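You operate a simulated robot arm through the tools that you are given. There is no shell and no other tool.

Carry out the task below with a simulated robot arm. There is one attempt and no reset: what you move stays moved.

Task
Empty the brown and green pots into the soil tub and stack them.
Fine: the green one inside the brown one, where that stood; leave the third pot; spill none.
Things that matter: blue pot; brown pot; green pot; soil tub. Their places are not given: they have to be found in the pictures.

The check looks at the end state, three seconds after you hand in, the way a careful person would. Anything else that was tipped, shoved, dropped, spilled or broken makes it a failure.

Robot
A 7-joint arm with a two-finger parallel gripper, fixed in place. Base frame: the origin is on the floor under the middle of its stand, x ahead of it, y to its left, z up; the work surface is at about z = 860. Units: mm, degrees, N and s.
With the tool pointing down near the work surface it reaches from about 100 to 640 mm from the base axis. Its first joint turns from -66.0 to 66.0 degrees. Payload 1.57 kg.
Tool frame: the origin (TCP) lies between the finger pads and is the grasp point; the fingertips stand 30 mm ahead of it; z points along the fingers, y is the line along which they close. The gripper opens to 80 mm. The fingers are 17 mm wide and 12 mm thick; the gripper's body (40 by 82 mm) begins 80 mm behind the TCP.
Orientation is told as [roll, pitch, yaw] about the base's x, y, z axes, in that order, counted from this pose: with the fingers straight down and closing along the base's y, the tool's x points along the base's -x, its y along +y and its z along -z.

Tools
- The arm moves only by the tool step_arm. Its argument "series" is a list that holds one entry, the list of rows, each a list of 6 numbers: the shift along the tool's x, y, z in mm, then the turn, a rotation vector about the tool's x, y, z in degrees. In form: [[[dx, dy, dz, rx, ry, rz], ...]]. A call has 1 to 20 rows; each row shifts and turns the commanded pose from where the row before left it, along the tool's axes as they then stand. "grip" is the closure in counts, from 0 (fully open) to 255 (shut), set as the call begins (left out, the last holds). Rows are played at 5 a second. More than 50 mm and 8.6 degrees between two rows, or a gripper value outside its range, and nothing of the call is played. Where a pose cannot be reached the arm comes as near as it can. A force on the tool above 40 N (or 10 N above the force at the start of the call, whichever is more), or a blocked arm, ends the call early, and 0.2 s more pass. The fingers move at their own pace (about 72 mm/s each) and stop on an object; they squeeze with about 21 N. The grip force told is the motor's: it shows also when the fingers shut on nothing. Time passes only in rows, and 0.2 s behind the last, so rows that do not move let the fingers close. The reply holds the time, the measured pose of the TCP, the force on the tool along the base axes, the opening and the grip force, in the units named above and with some noise, with the torque about the TCP (base axes, N m) and any sound that the robot's microphone picked up.
- Cameras (640 x 400 px; columns grow to the right, rows downward): "scene" is fixed at [66.1, 436.1, 1431.6]; the picture's right is [-0.71, -0.71, 0.00], its down [-0.36, 0.36, -0.86] and it looks along [0.61, -0.61, -0.51] (base axes); focal length 345 px, centre (320, 200). "wrist" rides on the gripper at [72, -7, -122] in the tool frame; the picture's right is [0.09, 1.00, 0.00], its down [-0.84, 0.08, -0.54] and it looks along [-0.54, 0.05, 0.84] (tool axes); focal length 238 px, centre (320, 200).
- camera(camera): a new picture of that camera. No time passes.
- pixel_to_xyz(camera, pixels): for up to 12 pixels [column, row] of the newest picture of that camera ("zoom" is the newest enlarged one), the place [x, y, z] in the base frame of the surface seen there, good to about 2 mm. No time passes.
- close_up(camera, box): a new picture of the part [left, top, right, bottom] of that camera's present view, enlarged. No time passes.
- close_job(): hands the job in; it is judged then, once.

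Open the gripper and draw the arm clear of the work before you hand the job in, unless the task says otherwise.

The tools are called after "Call:" as name(argument=value, ...) on one line, values as JSON. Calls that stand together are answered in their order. step_arm: Moves the arm, as the interface text tells. Its arguments: {"type":"object","properties":{"series":{"type":"array"},"grip":{"type":"number"}},"required":["series"]} The other tools are called the same way: camera (camera) takes a picture; pixel_to_xyz (camera, pixels) gives the place of the surface under pixels of a picture; close_up (camera, box) takes an enlarged picture of a part of a camera's view; close_job () hands the job in.

At the start:

```text
t: 0.0
tool_pos: [296.4, 114.3, 1265.7]
tcp_rot: [0.0, 0.0, 0.0]
ft_force: [0.1, -0.3, 0.0]
torque: [-0.01, -0.01, 0.03]
gripper_width: 79.9
gripper_force: 0.0
```

scene: 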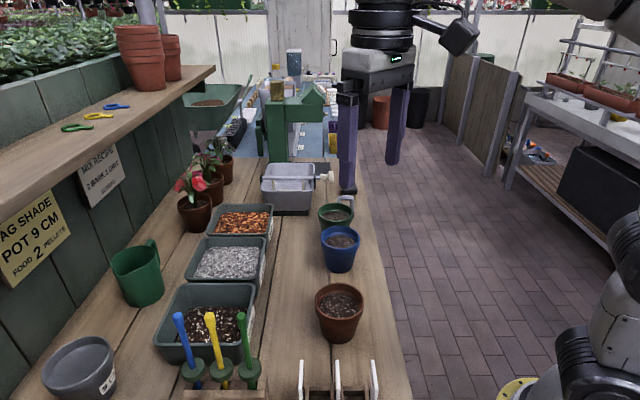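
wrist: 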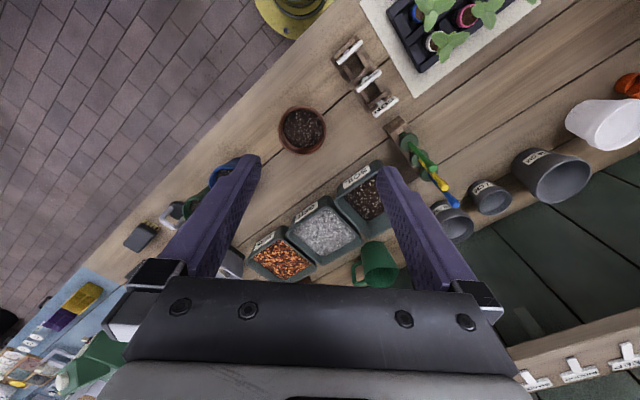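

The scene picture shows the brown pot near (340,312), the blue pot near (340,248), the green pot near (336,217), and three tubs, with what looks like soil in the nearest one at (208,322). I take enlarged pictures to check them.

Call:
close_up(camera="scene", box=[280, 180, 400, 360])

Call:
close_up(camera="scene", box=[140, 180, 300, 380])

Call:
close_up(camera="wrist", box=[160, 80, 480, 290])

```text
2.22 times, centred on (340, 270) of scene
```

zoom: 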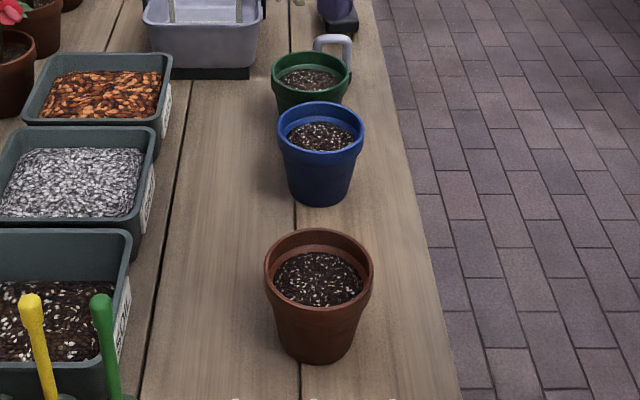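

```text
2.00 times, centred on (220, 280) of scene
```

zoom: 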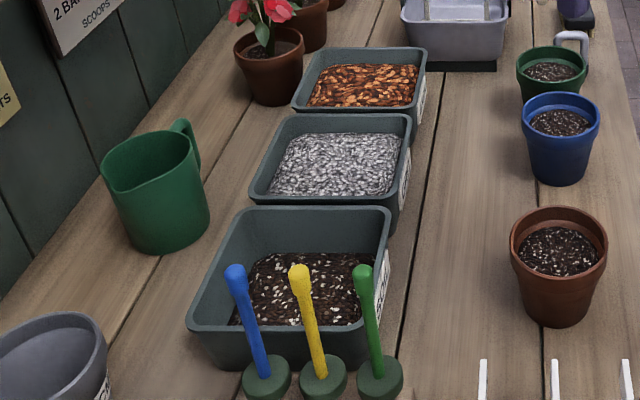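

```text
1.90 times, centred on (320, 185) of wrist
```

zoom: 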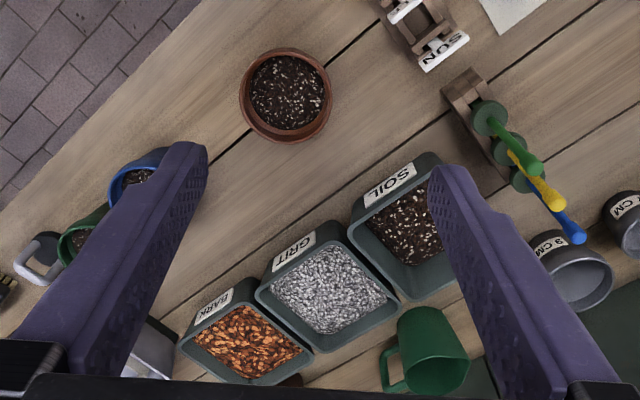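

The wrist enlargement shows the brown pot's rim centred about (286,95), and the tub labelled SOIL around (410,225). I measure points on these.

Call:
pixel_to_xyz(camera="zoom", pixels=[[244, 96], [328, 92], [284, 51], [288, 138], [287, 92], [230, 180], [352, 208], [432, 156], [400, 297], [405, 225], [380, 180], [464, 290]])

Call:
pixel_to_xyz(camera="scene", pixels=[[316, 298], [363, 298], [340, 287], [340, 313], [340, 303], [322, 246], [358, 246], [340, 228], [340, 241], [320, 212], [353, 212], [337, 214]])

Call:
pixel_to_xyz(camera="scene", pixels=[[170, 286], [253, 286], [155, 346], [245, 348], [208, 322], [336, 205], [345, 198], [280, 250], [340, 343], [340, 271], [181, 316], [245, 343]])

```text
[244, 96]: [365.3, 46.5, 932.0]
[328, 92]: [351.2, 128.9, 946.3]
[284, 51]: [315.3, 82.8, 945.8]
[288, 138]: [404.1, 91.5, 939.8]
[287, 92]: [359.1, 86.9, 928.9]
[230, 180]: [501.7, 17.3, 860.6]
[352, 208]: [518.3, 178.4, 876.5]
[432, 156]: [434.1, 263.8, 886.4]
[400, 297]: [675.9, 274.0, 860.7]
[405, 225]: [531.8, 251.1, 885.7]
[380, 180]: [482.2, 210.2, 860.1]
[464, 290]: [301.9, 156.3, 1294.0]
```

```text
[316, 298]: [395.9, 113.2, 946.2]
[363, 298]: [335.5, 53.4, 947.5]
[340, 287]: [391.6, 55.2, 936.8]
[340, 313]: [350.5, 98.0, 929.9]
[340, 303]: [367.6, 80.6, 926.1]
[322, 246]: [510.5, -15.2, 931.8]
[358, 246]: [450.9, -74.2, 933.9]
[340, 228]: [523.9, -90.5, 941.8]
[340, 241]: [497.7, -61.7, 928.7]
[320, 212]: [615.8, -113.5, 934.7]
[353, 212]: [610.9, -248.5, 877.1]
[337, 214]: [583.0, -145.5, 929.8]
```

```text
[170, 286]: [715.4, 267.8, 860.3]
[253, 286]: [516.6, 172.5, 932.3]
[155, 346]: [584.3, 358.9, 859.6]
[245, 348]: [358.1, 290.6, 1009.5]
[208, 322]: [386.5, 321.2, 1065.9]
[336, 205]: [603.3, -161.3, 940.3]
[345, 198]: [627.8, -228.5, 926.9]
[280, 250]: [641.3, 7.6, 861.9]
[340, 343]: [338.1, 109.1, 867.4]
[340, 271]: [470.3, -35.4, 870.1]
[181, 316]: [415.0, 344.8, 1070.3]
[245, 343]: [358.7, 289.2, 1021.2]
```

The brown pot's rim is about 85 mm across, centred near (362,86), and its top is at z≈946. The green pot is partly hidden by the left finger in the wrist view, so I move the arm toward -y at the same height for a better look.

Call:
step_arm(series=[[[0, -40, 0, 0, 0, 0], [0, -40, 0, 0, 0, 0], [0, -40, 0, 0, 0, 0], [0, -40, 0, 0, 0, 0], [0, -40, 0, 0, 0, 0], [0, -30, 0, 0, 0, 0]]])

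Call:
camera(camera="wrist")

Call:
camera(camera="scene")

```text
t: 1.4
tool_pos: [296.5, -117.2, 1265.4]
tcp_rot: [0.0, 0.0, -0.1]
ft_force: [-0.2, 0.8, -0.2]
torque: [-0.02, 0.0, -0.03]
gripper_width: 80.0
gripper_force: 0.0
```

```text
taken
```

wrist: 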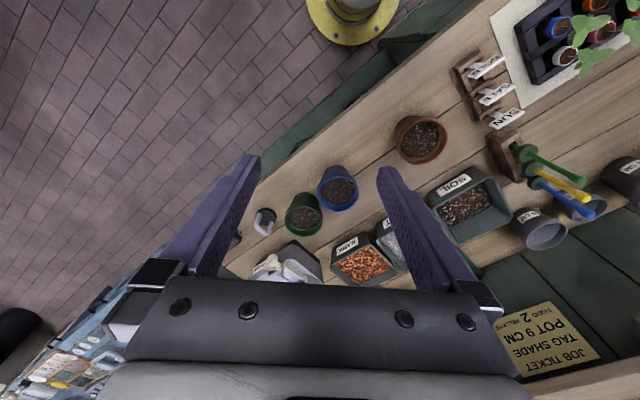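

```text
taken
```

scene: 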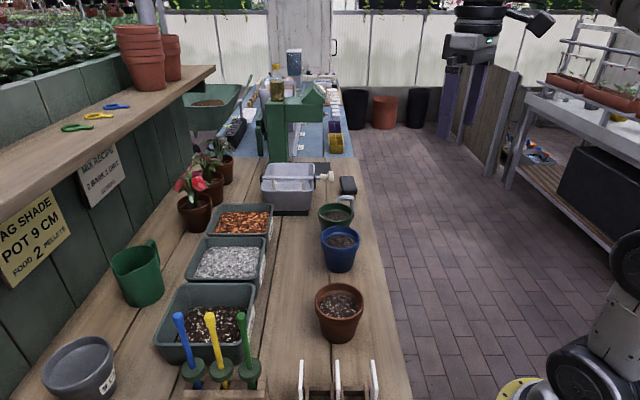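

The view is clear now: the green pot is at wrist (303,215), the blue at (337,188), and a padlock-like object at (264,222). I enlarge these.

Call:
close_up(camera="scene", box=[290, 165, 390, 285])

Call:
close_up(camera="wrist", box=[230, 150, 390, 250])

```text
3.33 times, centred on (340, 225) of scene
```

zoom: 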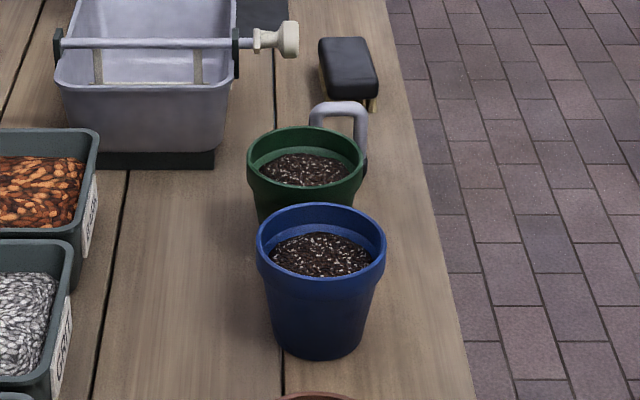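

```text
4.00 times, centred on (310, 200) of wrist
```

zoom: 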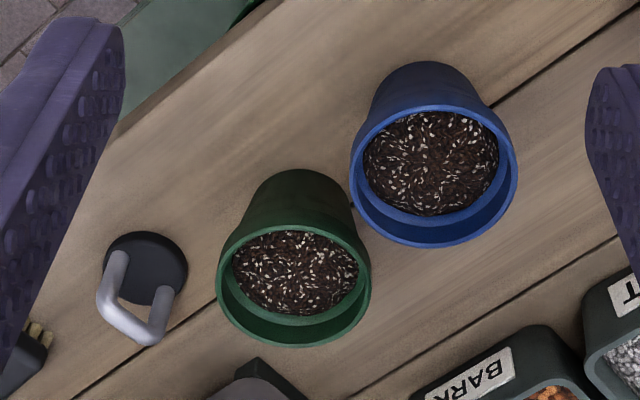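

I measure the rims of the green and blue pots, the tamper-like handle and the nearby bench in this enlarged wrist picture.

Call:
pixel_to_xyz(camera="zoom", pixels=[[219, 268], [370, 265], [294, 345], [294, 229], [236, 240], [352, 238], [294, 275], [352, 172], [515, 172], [434, 246], [434, 107], [430, 160]])

Call:
pixel_to_xyz(camera="zoom", pixels=[[230, 295], [361, 290], [222, 245], [368, 245], [294, 173], [428, 65], [145, 270], [110, 310], [150, 335], [188, 265], [240, 385], [293, 339]])

```text
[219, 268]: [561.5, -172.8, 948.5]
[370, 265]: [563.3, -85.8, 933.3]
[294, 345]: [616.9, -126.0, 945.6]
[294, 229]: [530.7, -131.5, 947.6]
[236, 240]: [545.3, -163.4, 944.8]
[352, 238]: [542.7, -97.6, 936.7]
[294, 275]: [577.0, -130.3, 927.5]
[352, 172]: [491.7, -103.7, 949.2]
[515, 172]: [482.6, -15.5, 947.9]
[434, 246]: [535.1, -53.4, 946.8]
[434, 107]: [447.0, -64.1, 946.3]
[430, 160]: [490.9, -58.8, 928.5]
```

```text
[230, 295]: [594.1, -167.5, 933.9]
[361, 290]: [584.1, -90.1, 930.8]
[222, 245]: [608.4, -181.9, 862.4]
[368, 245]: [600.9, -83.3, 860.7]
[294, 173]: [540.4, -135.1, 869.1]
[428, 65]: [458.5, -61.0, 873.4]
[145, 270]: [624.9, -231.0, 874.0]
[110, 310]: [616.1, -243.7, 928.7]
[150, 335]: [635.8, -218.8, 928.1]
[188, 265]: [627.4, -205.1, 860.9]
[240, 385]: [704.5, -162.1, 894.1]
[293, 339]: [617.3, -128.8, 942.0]
```

The green pot is centred near (574,-129) and the blue near (491,-59), with only about 20 mm between their rims. All the rims are about 88 mm across, more than the gripper can open. Next I measure the soil tub, the bench edge and the dibbers.

Call:
close_up(camera="scene", box=[140, 260, 420, 400])

Call:
close_up(camera="wrist", box=[380, 40, 620, 260])

```text
2.29 times, centred on (280, 330) of scene
```

zoom: 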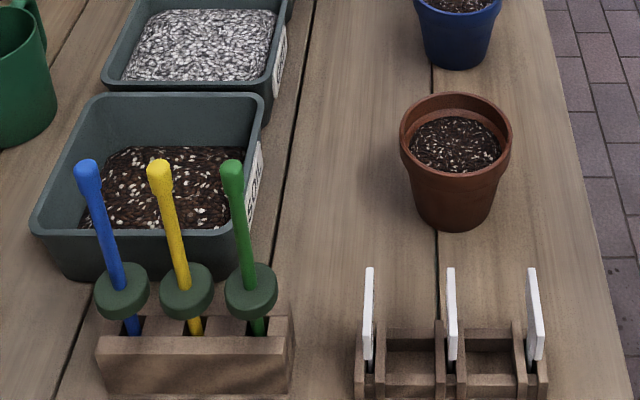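

```text
1.82 times, centred on (500, 150) of wrist
```

zoom: 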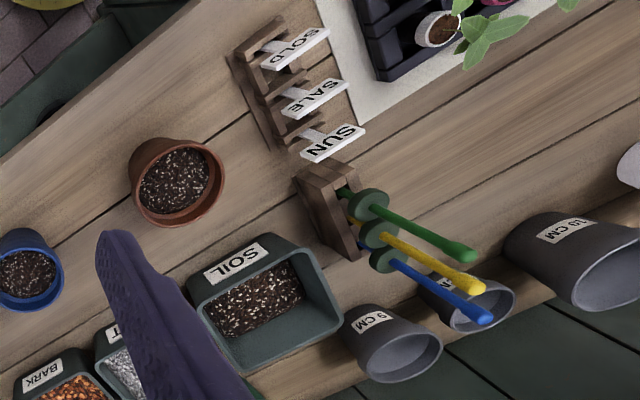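

I query the tub corners, rack corners, dibber tops and bench edge in the enlarged wrist view.

Call:
pixel_to_xyz(camera="zoom", pixels=[[190, 291], [288, 238], [340, 325], [238, 370], [260, 300], [298, 182], [340, 165], [470, 258], [480, 290], [485, 318], [362, 255], [325, 155]])

Call:
pixel_to_xyz(camera="zoom", pixels=[[237, 60], [285, 155], [330, 35], [362, 130], [60, 120], [180, 20], [300, 280], [250, 330], [345, 88], [330, 320], [200, 285], [175, 180]])

Call:
pixel_to_xyz(camera="scene", pixels=[[167, 288], [254, 288], [253, 301], [325, 310], [325, 318], [340, 318], [340, 325], [340, 335], [358, 318], [357, 330], [400, 330], [383, 240]])

```text
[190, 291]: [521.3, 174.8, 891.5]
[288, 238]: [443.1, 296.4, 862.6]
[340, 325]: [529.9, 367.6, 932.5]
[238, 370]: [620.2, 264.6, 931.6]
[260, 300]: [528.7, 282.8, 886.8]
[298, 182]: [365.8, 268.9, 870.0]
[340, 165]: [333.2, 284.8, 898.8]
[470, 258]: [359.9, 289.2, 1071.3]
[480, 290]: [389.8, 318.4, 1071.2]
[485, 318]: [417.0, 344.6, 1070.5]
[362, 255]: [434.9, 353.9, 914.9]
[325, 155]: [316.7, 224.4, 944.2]
```

```text
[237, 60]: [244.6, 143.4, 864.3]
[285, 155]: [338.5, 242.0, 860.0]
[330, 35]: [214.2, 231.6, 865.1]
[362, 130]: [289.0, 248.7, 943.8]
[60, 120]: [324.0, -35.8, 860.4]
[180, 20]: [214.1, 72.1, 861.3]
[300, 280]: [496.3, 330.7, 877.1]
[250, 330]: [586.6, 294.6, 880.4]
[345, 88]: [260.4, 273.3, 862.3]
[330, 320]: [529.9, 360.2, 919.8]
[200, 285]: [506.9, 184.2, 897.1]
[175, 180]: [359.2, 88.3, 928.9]
```

```text
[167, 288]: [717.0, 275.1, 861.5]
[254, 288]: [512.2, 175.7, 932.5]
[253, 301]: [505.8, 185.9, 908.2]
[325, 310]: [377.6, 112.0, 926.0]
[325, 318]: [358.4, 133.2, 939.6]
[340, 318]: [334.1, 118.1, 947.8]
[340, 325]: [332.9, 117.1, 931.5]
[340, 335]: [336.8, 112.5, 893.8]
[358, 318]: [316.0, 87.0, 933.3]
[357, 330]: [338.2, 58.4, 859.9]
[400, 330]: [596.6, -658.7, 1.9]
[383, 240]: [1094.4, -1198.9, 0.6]
```

The tub's rim spans roughly n=487–632 mm across the bench and t=117–248 mm along it, at z≈932. The bench runs at 45°, so I'll grip the pot bodies below the rim from the aisle side, with the tool near horizontal. I first try that orientation high in free air: yaw +45°, move over the bench, then tilt.

Call:
step_arm(series=[[[0, 0, 0, 0, 0, -7.5], [0, 0, 0, 0, 0, -7.5], [0, 0, 0, 0, 0, -7.5], [0, 0, 0, 0, 0, -7.5], [0, 0, 0, 0, 0, -7.5], [0, 0, 0, 0, 0, -7.5], [-40, 0, 0, 0, 0, 0], [-40, 0, 0, 0, 0, 0], [-40, 0, 0, 0, 0, 0], [-40, 0, 0, 0, 0, 0]]])

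```text
t: 3.6
tool_pos: [409.3, -2.2, 1267.4]
tcp_rot: [0.0, 0.1, 45.0]
ft_force: [0.0, 0.7, 0.6]
torque: [0.02, -0.02, 0.04]
gripper_width: 79.9
gripper_force: 0.1
```

The yaw and the shift came out as commanded. Now I tilt the tool toward horizontal about its y axis, keeping it at height.

Call:
step_arm(series=[[[0, 0, 0, 0, -7.5, 0], [0, 0, 0, 0, -7.5, 0], [0, 0, 0, 0, -7.5, 0], [0, 0, 0, 0, -7.5, 0], [0, 0, 0, 0, -7.5, 0], [0, 0, 0, 0, -7.5, 0], [0, 0, 0, 0, -7.5, 0], [0, 0, 0, 0, -7.5, 0], [0, 0, 0, 0, 0, 0]]])

Call:
camera(camera="scene")

Call:
camera(camera="wrist")

```text
t: 5.6
tool_pos: [408.9, -1.3, 1266.1]
tcp_rot: [-0.1, -60.1, 45.1]
ft_force: [-0.1, -0.2, -0.3]
torque: [-0.01, 0.0, -0.04]
gripper_width: 79.8
gripper_force: 0.0
```

```text
taken
```

scene: 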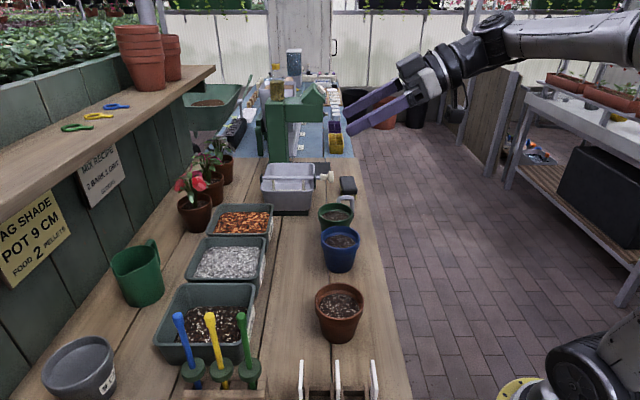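

```text
taken
```

wrist: 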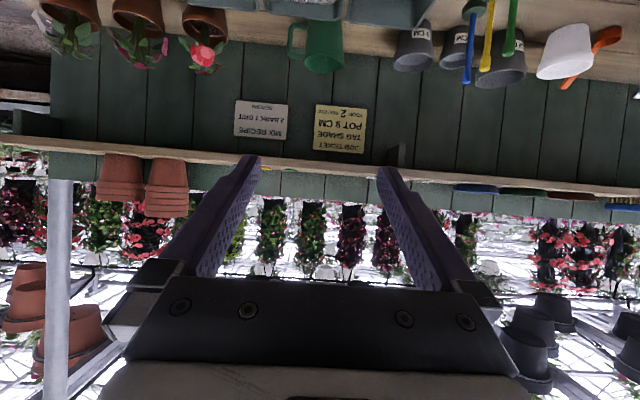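

The arm reached the tilted pose. Before testing the pour motion above the tub, I check where the shelf and wall are.

Call:
pixel_to_xyz(camera="scene", pixels=[[212, 72], [150, 110], [60, 170], [10, 205], [130, 190], [95, 180], [60, 260], [135, 275], [155, 245], [320, 174], [90, 360], [150, 120]])

Call:
close_up(camera="scene", box=[295, 275, 385, 350])

```text
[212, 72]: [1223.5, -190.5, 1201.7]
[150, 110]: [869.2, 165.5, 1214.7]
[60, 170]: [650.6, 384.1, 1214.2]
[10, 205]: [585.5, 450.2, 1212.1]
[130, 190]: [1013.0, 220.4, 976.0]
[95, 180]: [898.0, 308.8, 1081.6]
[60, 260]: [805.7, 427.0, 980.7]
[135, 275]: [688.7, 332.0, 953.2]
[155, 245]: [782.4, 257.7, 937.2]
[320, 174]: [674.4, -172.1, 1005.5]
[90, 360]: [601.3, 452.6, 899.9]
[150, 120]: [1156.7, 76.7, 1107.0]
```

```text
5.33 times, centred on (340, 312) of scene
```

zoom: 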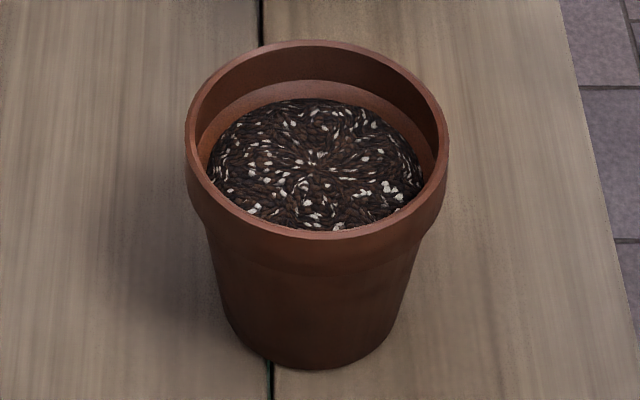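

The shelf edge is at n≈731, well past the tub. Now I measure the brown pot's rim band and body in the enlarged view.

Call:
pixel_to_xyz(camera="zoom", pixels=[[317, 236], [317, 248], [317, 258], [317, 264], [317, 270], [317, 280], [317, 300], [317, 330], [317, 355], [317, 364], [230, 310], [404, 300]])

Call:
pixel_to_xyz(camera="zoom", pixels=[[317, 80], [317, 90], [317, 45], [317, 60], [190, 140], [442, 140], [317, 105], [317, 215], [215, 160], [415, 155], [248, 350], [385, 345]])

```text
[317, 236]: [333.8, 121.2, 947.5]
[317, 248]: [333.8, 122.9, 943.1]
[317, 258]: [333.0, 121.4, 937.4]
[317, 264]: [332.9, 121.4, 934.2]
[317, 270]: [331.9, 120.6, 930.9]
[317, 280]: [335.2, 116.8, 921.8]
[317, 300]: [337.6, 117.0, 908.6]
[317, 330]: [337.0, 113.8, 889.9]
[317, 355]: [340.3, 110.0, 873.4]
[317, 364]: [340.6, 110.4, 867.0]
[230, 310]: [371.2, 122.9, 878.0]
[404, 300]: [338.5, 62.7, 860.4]
```

```text
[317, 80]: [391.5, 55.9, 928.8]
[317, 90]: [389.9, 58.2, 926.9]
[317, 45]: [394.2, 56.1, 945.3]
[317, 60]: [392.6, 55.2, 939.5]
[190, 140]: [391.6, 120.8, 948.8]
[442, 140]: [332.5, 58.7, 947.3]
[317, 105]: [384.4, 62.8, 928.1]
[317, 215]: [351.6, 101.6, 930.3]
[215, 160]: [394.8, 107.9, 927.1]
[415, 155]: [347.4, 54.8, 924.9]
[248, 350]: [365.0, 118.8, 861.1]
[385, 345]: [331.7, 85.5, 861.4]
```

The rim band ends at z≈926, and the body is about 72 mm across at z≈897, so the open gripper fits around it there. In free air above the tub, I test whether the wrist can roll far enough to pour. First I move there at a safe height.

Call:
step_arm(series=[[[-11.26, 7.43, 38.4, 0, 0, 0], [-11.26, 7.43, 38.4, 0, 0, 0], [-11.26, 7.43, 38.4, 0, 0, 0], [-11.26, 7.43, 38.4, 0, 0, 0], [-11.26, 7.43, 38.4, 0, 0, 0], [-11.26, 7.43, 38.4, 0, 0, 0], [-11.26, 7.43, 38.4, 0, 0, 0], [0, 0, 0, 0, 0, 0]]])

```text
t: 7.4
tool_pos: [563.8, 229.5, 1204.1]
tcp_rot: [-0.1, -60.0, 45.1]
ft_force: [0.0, 0.0, 0.2]
torque: [0.0, 0.02, -0.02]
gripper_width: 79.9
gripper_force: 0.1
```

The arm is above the tub. I now test the roll about the tool axis by -160°, empty and at height.

Call:
step_arm(series=[[[0, 0, 0, 0, 0, -8], [0, 0, 0, 0, 0, -8], [0, 0, 0, 0, 0, -8], [0, 0, 0, 0, 0, -8], [0, 0, 0, 0, 0, -8], [0, 0, 0, 0, 0, -8], [0, 0, 0, 0, 0, -8], [0, 0, 0, 0, 0, -8], [0, 0, 0, 0, 0, -8], [0, 0, 0, 0, 0, -8], [0, 0, 0, 0, 0, -8], [0, 0, 0, 0, 0, -8], [0, 0, 0, 0, 0, -8], [0, 0, 0, 0, 0, -8], [0, 0, 0, 0, 0, -8], [0, 0, 0, 0, 0, 0]]])

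Call:
camera(camera="scene")

```text
t: 10.8
tool_pos: [564.3, 227.9, 1201.3]
tcp_rot: [-56.3, 25.9, 151.3]
ft_force: [1.1, 0.0, -0.1]
torque: [0.01, -0.01, -0.01]
gripper_width: 80.1
gripper_force: 0.0
```

```text
taken
```

scene: 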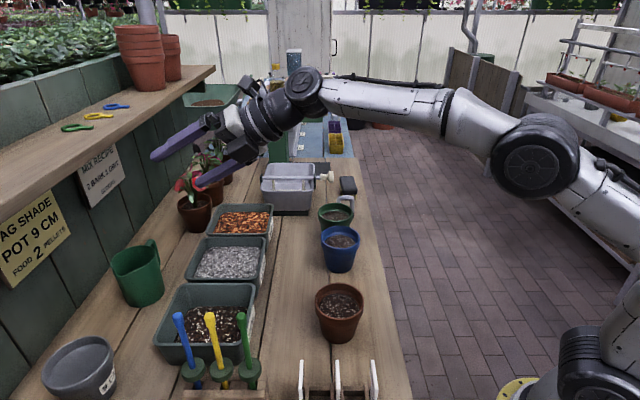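

The roll of -120° was followed exactly. I go on to about -176° and then raise the tool to horizontal to check the full inversion.

Call:
step_arm(series=[[[0, 0, 0, 0, 0, -8], [0, 0, 0, 0, 0, -8], [0, 0, 0, 0, 0, -8], [0, 0, 0, 0, 0, -8], [0, 0, 0, 0, 0, -8], [0, 0, 0, 0, 0, -8], [0, 0, 0, 0, 0, -8], [0, 0, 0, 0, 7, 0], [0, 0, 0, 0, 7, 0], [0, 0, 0, 0, 7, 0], [0, 0, 0, 0, 0, 0]]])

Call:
camera(camera="scene")

```text
t: 13.2
tool_pos: [448.1, 422.0, 1255.1]
tcp_rot: [-37.4, 78.6, -177.5]
ft_force: [-0.9, 0.5, 0.5]
torque: [-0.01, -0.01, -0.02]
gripper_width: 79.9
gripper_force: 0.0
out of reach, approached as far as the arm can: row 2, 3, 4, 5, 6, 7
```

```text
taken
```

scene: 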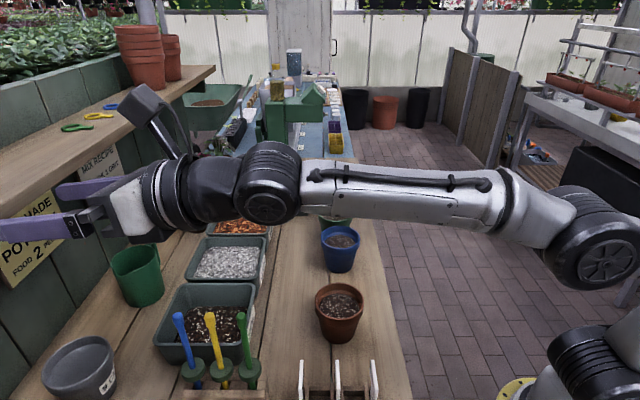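

The wrist runs out of range at about -128° in this direction, so the last rows came out elsewhere, in free air. I unwind the last commanded turns in reverse order and read the pose.

Call:
step_arm(series=[[[0, 0, 0, 0, -7, 0]]])

```text
t: 13.6
tool_pos: [448.2, 422.1, 1255.1]
tcp_rot: [-23.6, 72.2, -163.2]
ft_force: [0.0, -0.7, 0.2]
torque: [-0.03, 0.01, -0.01]
gripper_width: 79.9
gripper_force: 0.1
```

The command now starts from the pose actually reached. At (448,422,1255) the tool is rolled about -170° and points at azimuth 41°, so the roll has more room when the tool azimuth matches the arm's. I unwind the roll here in clear air.

Call:
step_arm(series=[[[0, 0, 0, 0, 0, 8], [0, 0, 0, 0, 0, 8], [0, 0, 0, 0, 0, 8], [0, 0, 0, 0, 0, 8], [0, 0, 0, 0, 0, 8], [0, 0, 0, 0, 0, 8], [0, 0, 0, 0, 0, 8], [0, 0, 0, 0, 0, 8], [0, 0, 0, 0, 0, 8], [0, 0, 0, 0, 0, 8], [0, 0, 0, 0, 0, 8], [0, 0, 0, 0, 0, 8], [0, 0, 0, 0, 0, 8], [0, 0, 0, 0, 0, 8], [0, 0, 0, 0, 0, 8], [0, 0, 0, 0, 0, 8], [0, 0, 0, 0, 0, 8], [0, 0, 0, 0, 0, 8], [0, 0, 0, 0, 0, 8], [0, 0, 0, 0, 0, 8]]])

```text
t: 17.8
tool_pos: [449.0, 421.5, 1255.7]
tcp_rot: [-36.9, -69.7, 80.1]
ft_force: [-0.1, -0.1, 0.3]
torque: [-0.03, 0.05, -0.01]
gripper_width: 80.0
gripper_force: 0.1
```

The tool is back near level at azimuth 41°, tilted 16° down. I level it, move back above the tub region at z≈1150, and yaw to azimuth ≈15° for a second pour test.

Call:
step_arm(series=[[[0, 0, 0, 0, 0, 6.2], [0, 0, 0, 0, 0, 6.3], [19.8, -34.6, -8.5, 0, 0, 0], [19.8, -34.6, -8.5, 0, 0, 0], [19.8, -34.6, -8.5, 0, 0, 0], [19.8, -34.6, -8.5, 0, 0, 0], [19.8, -34.6, -8.5, 0, 0, 0], [19.8, -34.6, -8.5, 0, 0, 0], [0, 0, 0, 6.34, 0, 1.83], [0, 0, 0, 6.34, 0, 1.83], [0, 0, 0, 6.34, 0, 1.83], [0, 0, 0, 6.34, 0, 1.83], [0, 0, 0, 0, 0, 0]]])

```text
t: 20.6
tool_pos: [524.5, 211.3, 1157.1]
tcp_rot: [-0.7, -74.0, 15.6]
ft_force: [0.2, 0.6, -0.4]
torque: [-0.02, 0.03, -0.04]
gripper_width: 80.1
gripper_force: 0.1
```

The pose is as planned: azimuth 15.6°, α 16°. I test the roll of -160° here.

Call:
step_arm(series=[[[0, 0, 0, 0, 0, -8], [0, 0, 0, 0, 0, -8], [0, 0, 0, 0, 0, -8], [0, 0, 0, 0, 0, -8], [0, 0, 0, 0, 0, -8], [0, 0, 0, 0, 0, -8], [0, 0, 0, 0, 0, -8], [0, 0, 0, 0, 0, -8], [0, 0, 0, 0, 0, -8], [0, 0, 0, 0, 0, -8], [0, 0, 0, 0, 0, -8], [0, 0, 0, 0, 0, -8], [0, 0, 0, 0, 0, -8], [0, 0, 0, 0, 0, -8], [0, 0, 0, 0, 0, -8], [0, 0, 0, 0, 0, -8], [0, 0, 0, 0, 0, -8], [0, 0, 0, 0, 0, -8], [0, 0, 0, 0, 0, -8], [0, 0, 0, 0, 0, -8]]])

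```text
t: 24.8
tool_pos: [484.5, 185.8, 1139.8]
tcp_rot: [-53.3, 62.6, 138.4]
ft_force: [-1.0, -0.6, 0.3]
torque: [-0.02, -0.05, 0.01]
gripper_width: 80.2
gripper_force: 0.1
out of reach, approached as far as the arm can: row 20
```

Only the last row fell short, so about -150° of roll is available at azimuth 15°, and that is enough to empty a pot. I unwind the roll.

Call:
step_arm(series=[[[0, 0, 0, 0, 0, 8], [0, 0, 0, 0, 0, 8], [0, 0, 0, 0, 0, 8], [0, 0, 0, 0, 0, 8], [0, 0, 0, 0, 0, 8], [0, 0, 0, 0, 0, 8], [0, 0, 0, 0, 0, 8], [0, 0, 0, 0, 0, 8], [0, 0, 0, 0, 0, 8], [0, 0, 0, 0, 0, 8], [0, 0, 0, 0, 0, 8], [0, 0, 0, 0, 0, 8], [0, 0, 0, 0, 0, 8], [0, 0, 0, 0, 0, 8], [0, 0, 0, 0, 0, 8], [0, 0, 0, 0, 0, 8], [0, 0, 0, 0, 0, 8], [0, 0, 0, 0, 0, 8], [0, 0, 0, 0, 0, 8]]])

```text
t: 28.8
tool_pos: [484.5, 184.7, 1140.8]
tcp_rot: [-17.3, -73.2, 32.8]
ft_force: [-0.8, 0.2, -0.6]
torque: [0.03, -0.02, 0.04]
gripper_width: 80.0
gripper_force: 0.0
```

The tool is level again after a small +5° roll. I set azimuth 45°, α=30°, and retreat to above the brown pot's aisle side at z≈1100.

Call:
step_arm(series=[[[0, 0, 0, 0, 0, 5.1], [0, 0, 0, -7.26, 0, -2.08], [0, 0, 0, -7.26, 0, -2.08], [0, 0, 0, -7.26, 0, -2.08], [0, 0, 0, -7.26, 0, -2.08], [0, 0, 0, 0, 7, 0], [0, 0, 0, 0, 7, 0], [27.4, 3, -34.05, 0, 0, 0], [27.4, 3, -34.05, 0, 0, 0], [27.4, 3, -34.05, 0, 0, 0], [27.4, 3, -34.05, 0, 0, 0], [27.4, 3, -34.05, 0, 0, 0], [27.4, 3, -34.05, 0, 0, 0], [0, 0, 0, 0, 0, 0]]])

Call:
camera(camera="scene")

Call:
camera(camera="wrist")

```text
t: 31.8
tool_pos: [288.9, 13.8, 1100.5]
tcp_rot: [-0.3, -59.9, 45.4]
ft_force: [0.5, -0.9, -0.1]
torque: [0.03, 0.0, 0.0]
gripper_width: 80.0
gripper_force: 0.1
```

```text
taken
```

scene: 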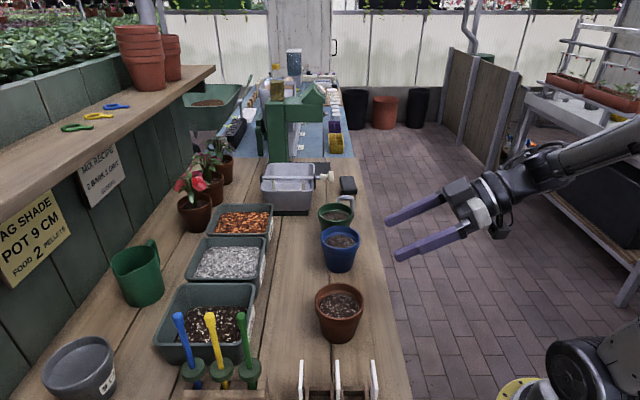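

```text
taken
```

wrist: 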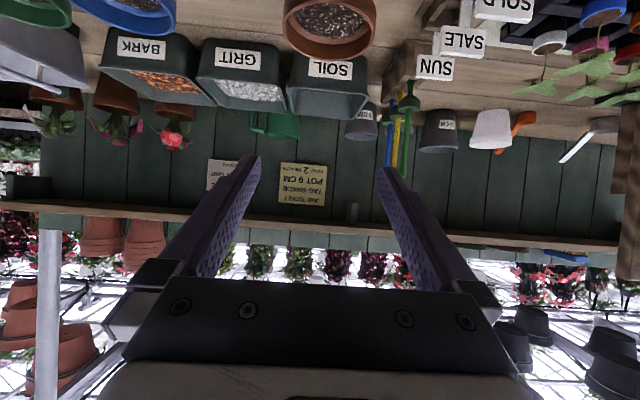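

The gripper is aligned with the brown pot, which appears at wrist column ≈330. I descend to the pre-grasp point at z≈956, on the aisle side of the pot.

Call:
step_arm(series=[[[31.3, 0, 18.1, 0, 0, 0], [31.3, 0, 18.1, 0, 0, 0], [31.3, 0, 18.1, 0, 0, 0], [31.3, 0, 18.1, 0, 0, 0], [0, 0, 0, 0, 0, 0]]])

Call:
camera(camera="scene")

Call:
camera(camera="wrist")

```text
t: 33.0
tool_pos: [288.9, 13.5, 957.0]
tcp_rot: [-0.2, -59.9, 45.4]
ft_force: [-1.3, 0.7, 0.1]
torque: [0.01, 0.03, -0.03]
gripper_width: 80.2
gripper_force: 0.0
```

```text
taken
```

scene: 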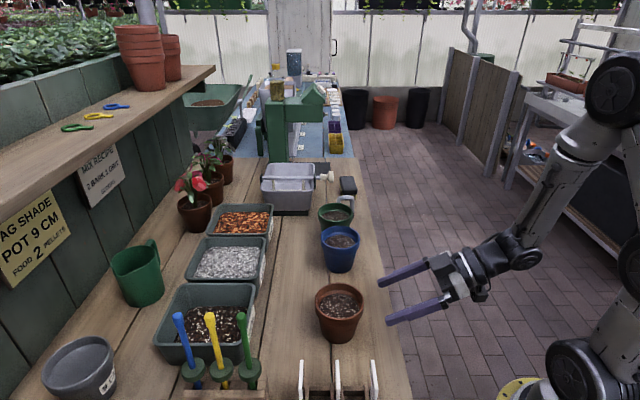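

```text
taken
```

wrist: 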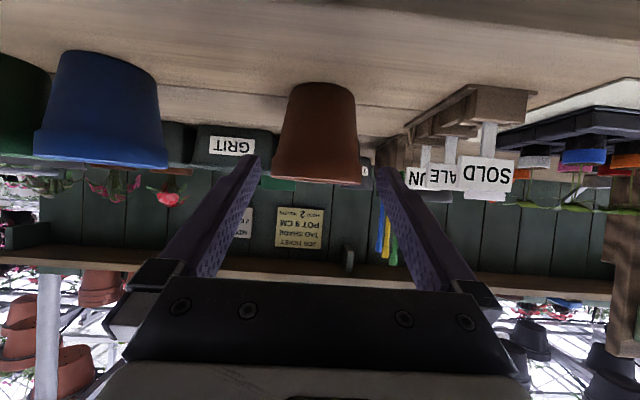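

The wrist view (upside down) shows the brown pot between the fingers, with its body spanning about columns 280–355. I measure its edges to centre the approach.

Call:
pixel_to_xyz(camera="wrist", pixels=[[284, 120], [352, 120], [276, 165], [356, 165], [317, 120], [317, 150], [317, 175], [317, 95], [290, 90], [345, 90], [274, 180], [317, 140]])

Call:
close_up(camera="wrist", box=[240, 60, 400, 200])

```text
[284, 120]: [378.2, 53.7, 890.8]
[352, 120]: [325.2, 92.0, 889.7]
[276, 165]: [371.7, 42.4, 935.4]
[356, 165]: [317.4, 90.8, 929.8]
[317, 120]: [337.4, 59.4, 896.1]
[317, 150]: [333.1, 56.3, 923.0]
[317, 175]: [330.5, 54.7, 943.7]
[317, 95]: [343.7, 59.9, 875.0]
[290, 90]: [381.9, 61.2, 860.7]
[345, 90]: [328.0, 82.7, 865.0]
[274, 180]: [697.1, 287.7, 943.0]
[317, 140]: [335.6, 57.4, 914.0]
```

```text
2.86 times, centred on (320, 130) of wrist
```

zoom: 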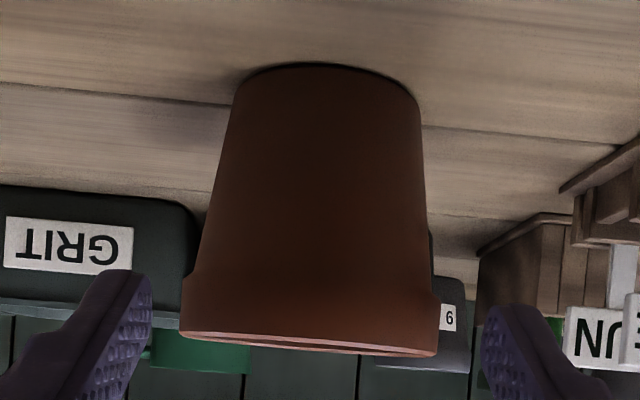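

The pot's centre is at about n=316, t=195, and the gripper axis is at t≈194.7, so it is centred. I slide in along the tool axis by 85 mm, then check.

Call:
step_arm(series=[[[0, 0, 25, 0, 0, 0], [0, 0, 25, 0, 0, 0], [0, 0, 20, 0, 0, 0], [0, 0, 15, 0, 0, 0], [0, 0, 0, 0, 0, 0]]])

Call:
close_up(camera="wrist", box=[180, 20, 460, 260])

Call:
close_up(camera="scene", box=[280, 250, 480, 380])

```text
t: 34.2
tool_pos: [342.5, 66.5, 914.3]
tcp_rot: [-0.3, -59.9, 45.4]
ft_force: [-0.3, 0.5, -0.4]
torque: [0.03, 0.01, 0.01]
gripper_width: 80.1
gripper_force: 0.0
```

```text
1.67 times, centred on (320, 140) of wrist
```

zoom: 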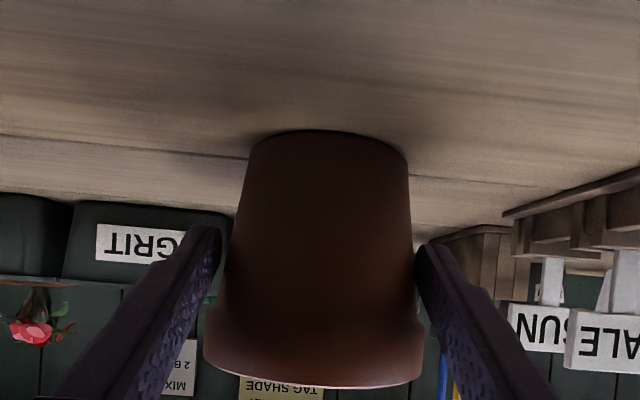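

```text
3.08 times, centred on (380, 315) of scene
```

zoom: 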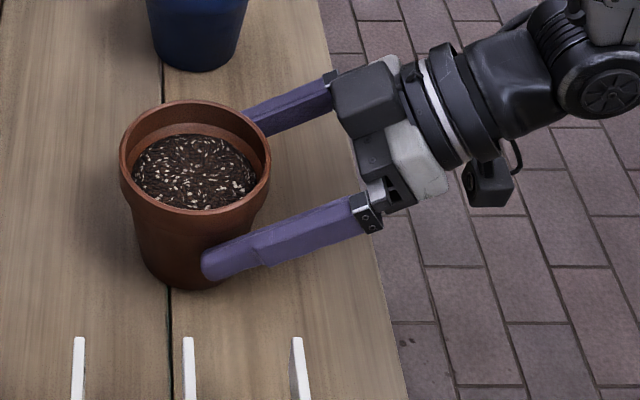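

The fingers straddle the pot with the rim above them, but the right finger is about 2 mm nearer the pot. I shift 2 mm that way and advance the rest.

Call:
step_arm(series=[[[1, 2, 0, 0, 0, 0], [1, 0, 11, 0, 0, 0], [1, 0, 11, 0, 0, 0], [0, 0, 10, 0, 0, 0], [0, 0, 0, 0, 0, 0]]])

Call:
close_up(camera="wrist", box=[180, 20, 460, 260])

Call:
close_up(camera="scene", box=[280, 250, 480, 380])

```text
t: 35.4
tool_pos: [358.0, 86.5, 896.1]
tcp_rot: [-0.3, -59.9, 45.3]
ft_force: [-0.9, -0.7, 0.4]
torque: [0.01, 0.0, -0.05]
gripper_width: 79.7
gripper_force: 0.1
```

```text
1.67 times, centred on (320, 140) of wrist
```

zoom: 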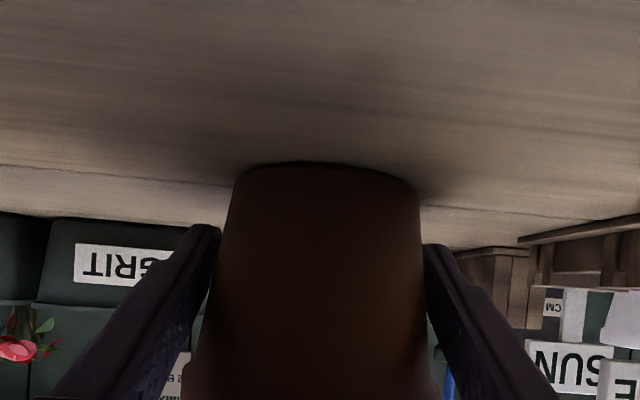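

```text
3.08 times, centred on (380, 315) of scene
```

zoom: 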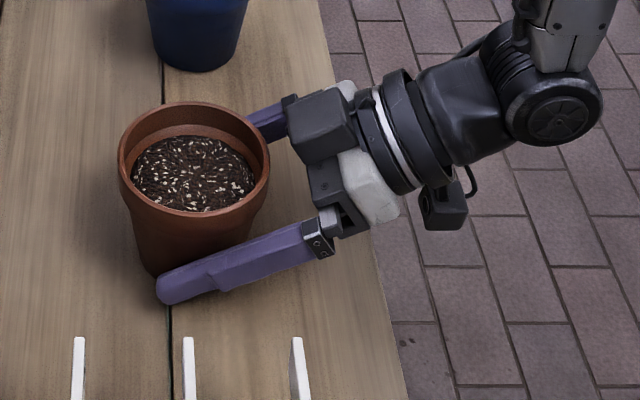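

The fingers now straddle the body evenly, with TCP at n=314, t=192, z=896. I close the gripper with still rows.

Call:
step_arm(series=[[[0, 0, 0, 0, 0, 0], [0, 0, 0, 0, 0, 0], [0, 0, 0, 0, 0, 0], [0, 0, 0, 0, 0, 0], [0, 0, 0, 0, 0, 0]]], grip=255)

Call:
close_up(camera="scene", box=[280, 250, 480, 380])

```text
t: 36.6
tool_pos: [359.5, 86.3, 894.1]
tcp_rot: [-0.3, -59.9, 45.4]
ft_force: [-0.5, -0.3, 0.1]
torque: [-0.02, 0.02, -0.01]
gripper_width: 77.3
gripper_force: 21.1
```

```text
3.08 times, centred on (380, 315) of scene
```

zoom: 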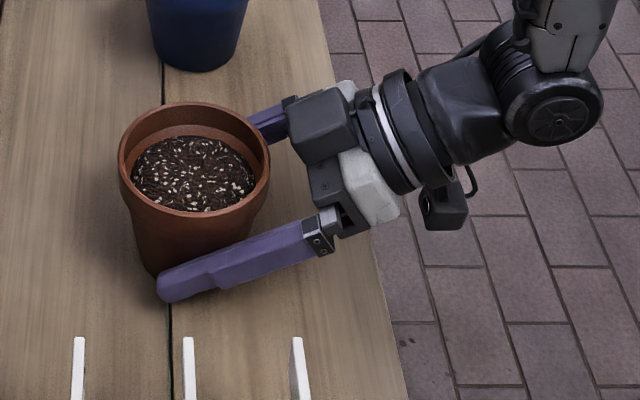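

The grip holds at 77.3 mm opening with 21 N. I lift a little, straight up, to check the hold and the weight.

Call:
step_arm(series=[[[-4.33, 0, -2.5, 0, 0, 0], [-4.33, 0, -2.5, 0, 0, 0], [-8.66, 0, -5, 0, 0, 0], [-8.66, 0, -5, 0, 0, 0], [0, 0, 0, 0, 0, 0], [0, 0, 0, 0, 0, 0]]])

Call:
close_up(camera="scene", box=[280, 230, 480, 360])

Call:
close_up(camera="wrist", box=[180, 20, 460, 260])

```text
t: 38.0
tool_pos: [359.8, 84.9, 926.3]
tcp_rot: [-0.2, -59.9, 45.4]
ft_force: [0.0, 0.6, -0.9]
torque: [-0.01, 0.0, 0.0]
gripper_width: 77.4
gripper_force: 21.0
```

```text
3.08 times, centred on (380, 295) of scene
```

zoom: 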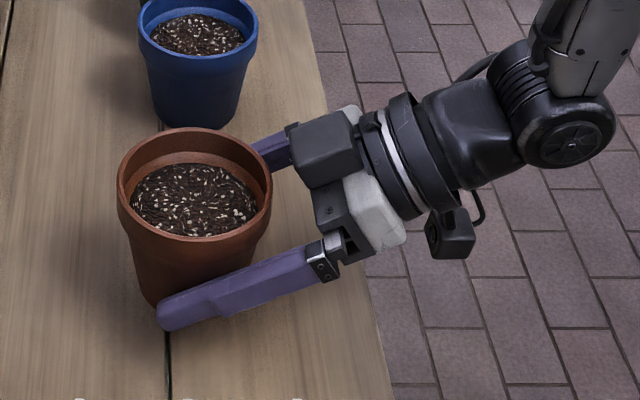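

```text
1.67 times, centred on (320, 140) of wrist
```

zoom: 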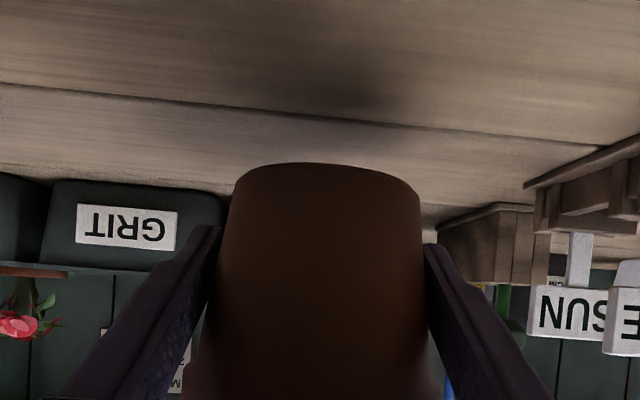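

The pot is held firmly and stayed level. Before carrying soil I want to rehearse the exact pour path empty-handed, so I set the pot back on its spot and release it.

Call:
step_arm(series=[[[8.66, 0, 5, 0, 0, 0], [8.66, 0, 5, 0, 0, 0], [4.33, 0, 2.5, 0, 0, 0], [2.6, 0, 1.5, 0, 0, 0], [1.73, 0, 1, 0, 0, 0], [0, 0, 0, 0, 0, 0]]])

```text
t: 39.4
tool_pos: [359.1, 85.4, 895.8]
tcp_rot: [-0.3, -59.9, 45.4]
ft_force: [0.4, -0.1, -2.0]
torque: [0.01, -0.01, 0.0]
gripper_width: 76.7
gripper_force: 21.2
```

The pot is back down with TCP at z=895.8. I open and withdraw along the tool axis.

Call:
step_arm(series=[[[0, 0, 0, 0, 0, 0], [0, 0, 0, 0, 0, 0], [0, 0, -10, 0, 0, 0], [0, 0, -25, 0, 0, 0], [0, 0, -30, 0, 0, 0], [0, 0, -30, 0, 0, 0], [0, 0, -25, 0, 0, 0], [0, 0, 0, 0, 0, 0]]], grip=0)

Call:
camera(camera="scene")

Call:
close_up(camera="scene", box=[280, 250, 480, 380])

```text
t: 41.2
tool_pos: [283.9, 13.4, 954.4]
tcp_rot: [-0.2, -59.9, 45.4]
ft_force: [-0.5, 0.3, 0.0]
torque: [0.01, 0.0, -0.01]
gripper_width: 79.8
gripper_force: 0.1
```

```text
taken
```

scene: 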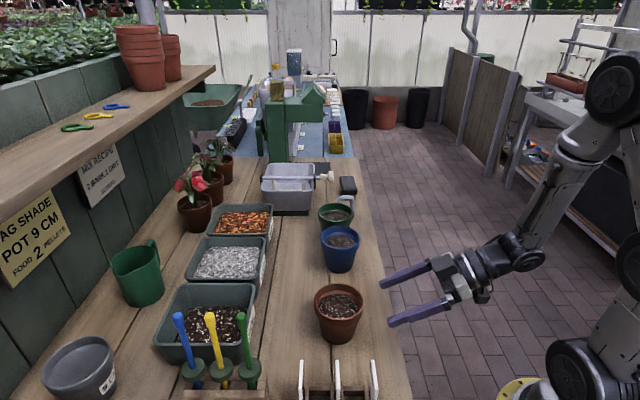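

```text
3.08 times, centred on (380, 315) of scene
```

zoom: 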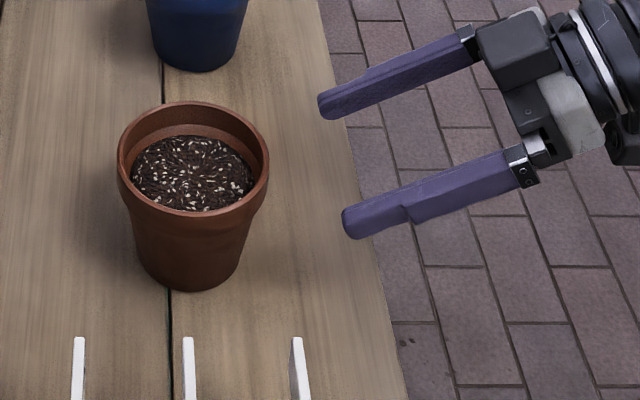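

The brown pot is back at its original spot. Now I rehearse empty-handed: rise to z≈1060, move over the tub, yaw to azimuth 18°, and lower to z≈1003.

Call:
step_arm(series=[[[-22.9, 0, -13.2, 0, 0, 0], [-22.9, 0, -13.2, 0, 0, 0], [-22.9, 0, -13.2, 0, 0, 0], [-22.9, 0, -13.2, 0, 0, 0], [-19.4, -4.9, 33.7, 0, 0, 0], [-19.4, -4.9, 33.7, 0, 0, 0], [-19.4, -4.9, 33.7, 0, 0, 0], [-19.4, -4.9, 33.7, 0, 0, 0], [-19.4, -4.9, 33.7, 0, 0, 0], [-19.4, -4.9, 33.7, 0, 0, 0], [-19.4, -4.9, 33.7, 0, 0, 0], [-19.4, -4.9, 33.7, 0, 0, 0], [-19.4, -4.9, 33.7, 0, 0, 0], [0, 0, 0, 5.93, 0, 3.43], [0, 0, 0, 5.93, 0, 3.43], [0, 0, 0, 5.93, 0, 3.43], [0, 0, 0, 5.93, 0, 3.43], [0, 0, 0, 0, 0, 0]]])

Call:
camera(camera="scene")

```text
t: 45.0
tool_pos: [565.6, 229.5, 1063.7]
tcp_rot: [-0.4, -60.8, 22.2]
ft_force: [-0.2, -0.6, -0.1]
torque: [0.01, 0.01, 0.02]
gripper_width: 80.2
gripper_force: 0.1
out of reach, approached as far as the arm can: row 17
```

```text
taken
```

scene: 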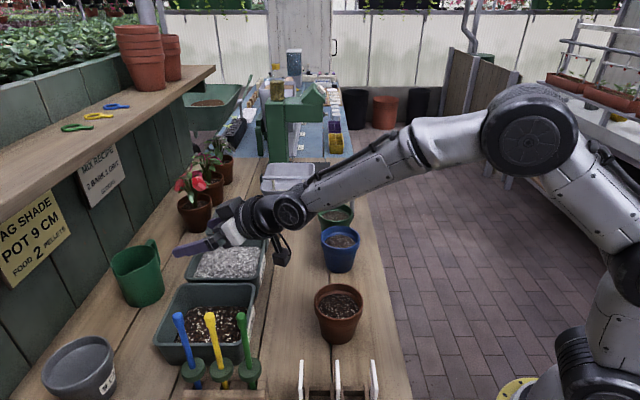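

The yaw stopped 4° short at azimuth 22°, which is good to know from a rehearsal. I lower to the pour height and see how the reach behaves there.

Call:
step_arm(series=[[[17.3, 0, 10, 0, 0, 0], [17.3, 0, 10, 0, 0, 0], [17.3, 0, 10, 0, 0, 0], [0, 0, 0, 0, 0, 0]]])

```text
t: 46.0
tool_pos: [568.0, 231.5, 1003.0]
tcp_rot: [-0.4, -60.8, 22.0]
ft_force: [-0.8, 0.0, 0.3]
torque: [0.02, 0.02, 0.0]
gripper_width: 80.1
gripper_force: 0.0
```

The pose at z=1003 is reached. I continue the rehearsal with a roll of -96° here.

Call:
step_arm(series=[[[0, 0, 0, 0, 0, -8], [0, 0, 0, 0, 0, -8], [0, 0, 0, 0, 0, -8], [0, 0, 0, 0, 0, -8], [0, 0, 0, 0, 0, -8], [0, 0, 0, 0, 0, -8], [0, 0, 0, 0, 0, -8], [0, 0, 0, 0, 0, -8], [0, 0, 0, 0, 0, -8], [0, 0, 0, 0, 0, -8], [0, 0, 0, 0, 0, -8], [0, 0, 0, 0, 0, -8], [0, 0, 0, 0, 0, 0]]])

Call:
camera(camera="scene")

```text
t: 48.8
tool_pos: [567.7, 229.2, 1002.8]
tcp_rot: [-60.7, 5.5, 114.8]
ft_force: [-0.6, 0.3, 0.4]
torque: [0.0, -0.01, -0.01]
gripper_width: 80.0
gripper_force: 0.0
```

```text
taken
```

scene: 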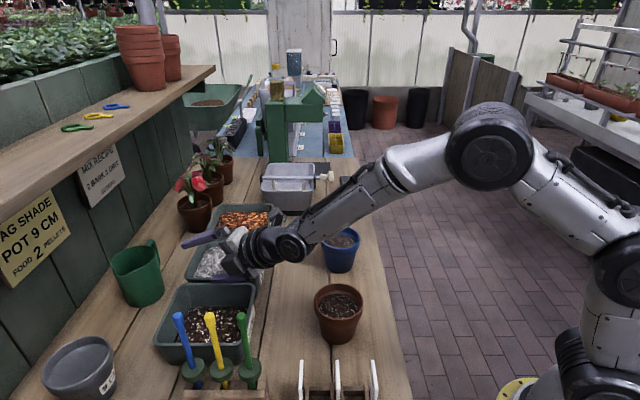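

Roll of -96° works. The forearm now crosses in front of the green pot in the picture, so I check its clearance.

Call:
pixel_to_xyz(camera="scene", pixels=[[345, 205], [320, 225], [360, 190], [290, 245], [280, 260], [240, 250], [390, 180], [335, 222], [300, 262], [250, 275], [430, 180], [215, 235]])

```text
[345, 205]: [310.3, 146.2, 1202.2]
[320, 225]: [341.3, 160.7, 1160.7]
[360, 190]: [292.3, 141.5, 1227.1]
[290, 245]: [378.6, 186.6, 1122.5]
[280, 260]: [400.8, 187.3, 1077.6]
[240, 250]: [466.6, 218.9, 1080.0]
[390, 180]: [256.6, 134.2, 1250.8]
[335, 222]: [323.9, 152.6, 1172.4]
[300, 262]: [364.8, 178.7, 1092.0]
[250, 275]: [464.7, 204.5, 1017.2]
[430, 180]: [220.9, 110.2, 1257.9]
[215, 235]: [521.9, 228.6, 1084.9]
```

The forearm is well above everything (z>1150). I continue the rehearsal to a roll of about -136° at this place.

Call:
step_arm(series=[[[0, 0, 0, 0, 0, -8], [0, 0, 0, 0, 0, -8], [0, 0, 0, 0, 0, -8], [0, 0, 0, 0, 0, -8], [0, 0, 0, 0, 0, 0]]])

```text
t: 50.0
tool_pos: [566.3, 230.9, 1002.0]
tcp_rot: [-54.5, 32.7, 132.7]
ft_force: [0.5, -0.9, -0.5]
torque: [-0.02, -0.02, -0.04]
gripper_width: 80.1
gripper_force: 0.1
```

Still on track at -128°. Now I shift toward the final pour point and raise the tool toward horizontal.

Call:
step_arm(series=[[[-13.7, -9.2, -2.2, 0, 0, 0], [-13.7, -9.2, -2.2, 0, 0, 0], [0, 0, 0, 5.5, 4.3, 0], [0, 0, 0, 5.5, 4.3, 0], [0, 0, 0, 0, 0, 0]]])

Call:
camera(camera="scene")

```text
t: 51.2
tool_pos: [548.5, 259.9, 1002.8]
tcp_rot: [-70.9, 36.6, 123.3]
ft_force: [0.8, -0.5, 0.5]
torque: [-0.01, -0.02, 0.01]
gripper_width: 80.1
gripper_force: 0.2
```

```text
taken
```

scene: 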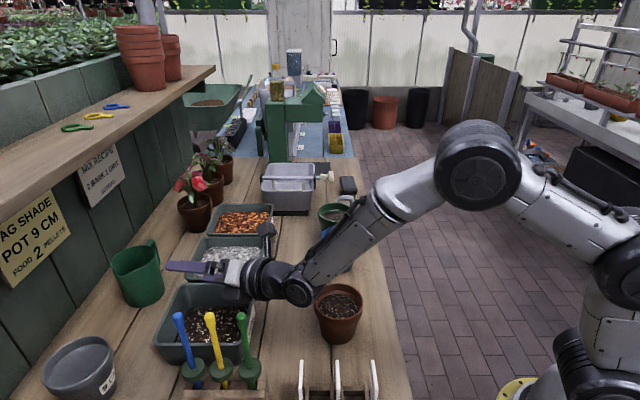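

The pose is on target, with azimuth 21.6° and α 15°. I raise it by 14° more, then roll another 16°.

Call:
step_arm(series=[[[0, 0, 0, 5.5, 4.3, 0], [0, 0, 0, 5.5, 4.3, 0], [0, 0, 0, 0, 0, -8], [0, 0, 0, 0, 0, 0]]])

Call:
camera(camera="scene")

```text
t: 52.2
tool_pos: [549.4, 260.8, 1002.7]
tcp_rot: [-88.2, 46.3, 113.2]
ft_force: [-0.1, 0.1, -0.7]
torque: [0.01, -0.01, -0.01]
gripper_width: 79.9
gripper_force: 0.0
```

```text
taken
```

scene: 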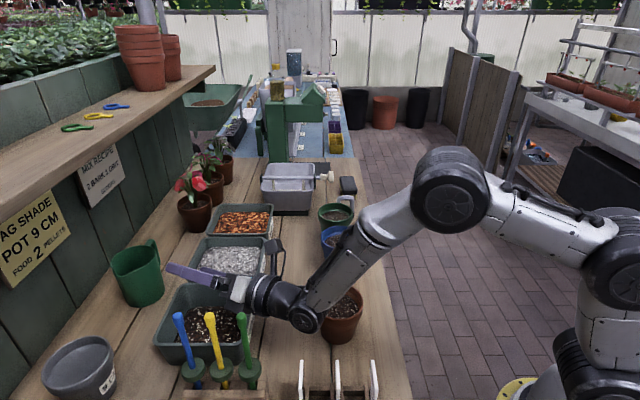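

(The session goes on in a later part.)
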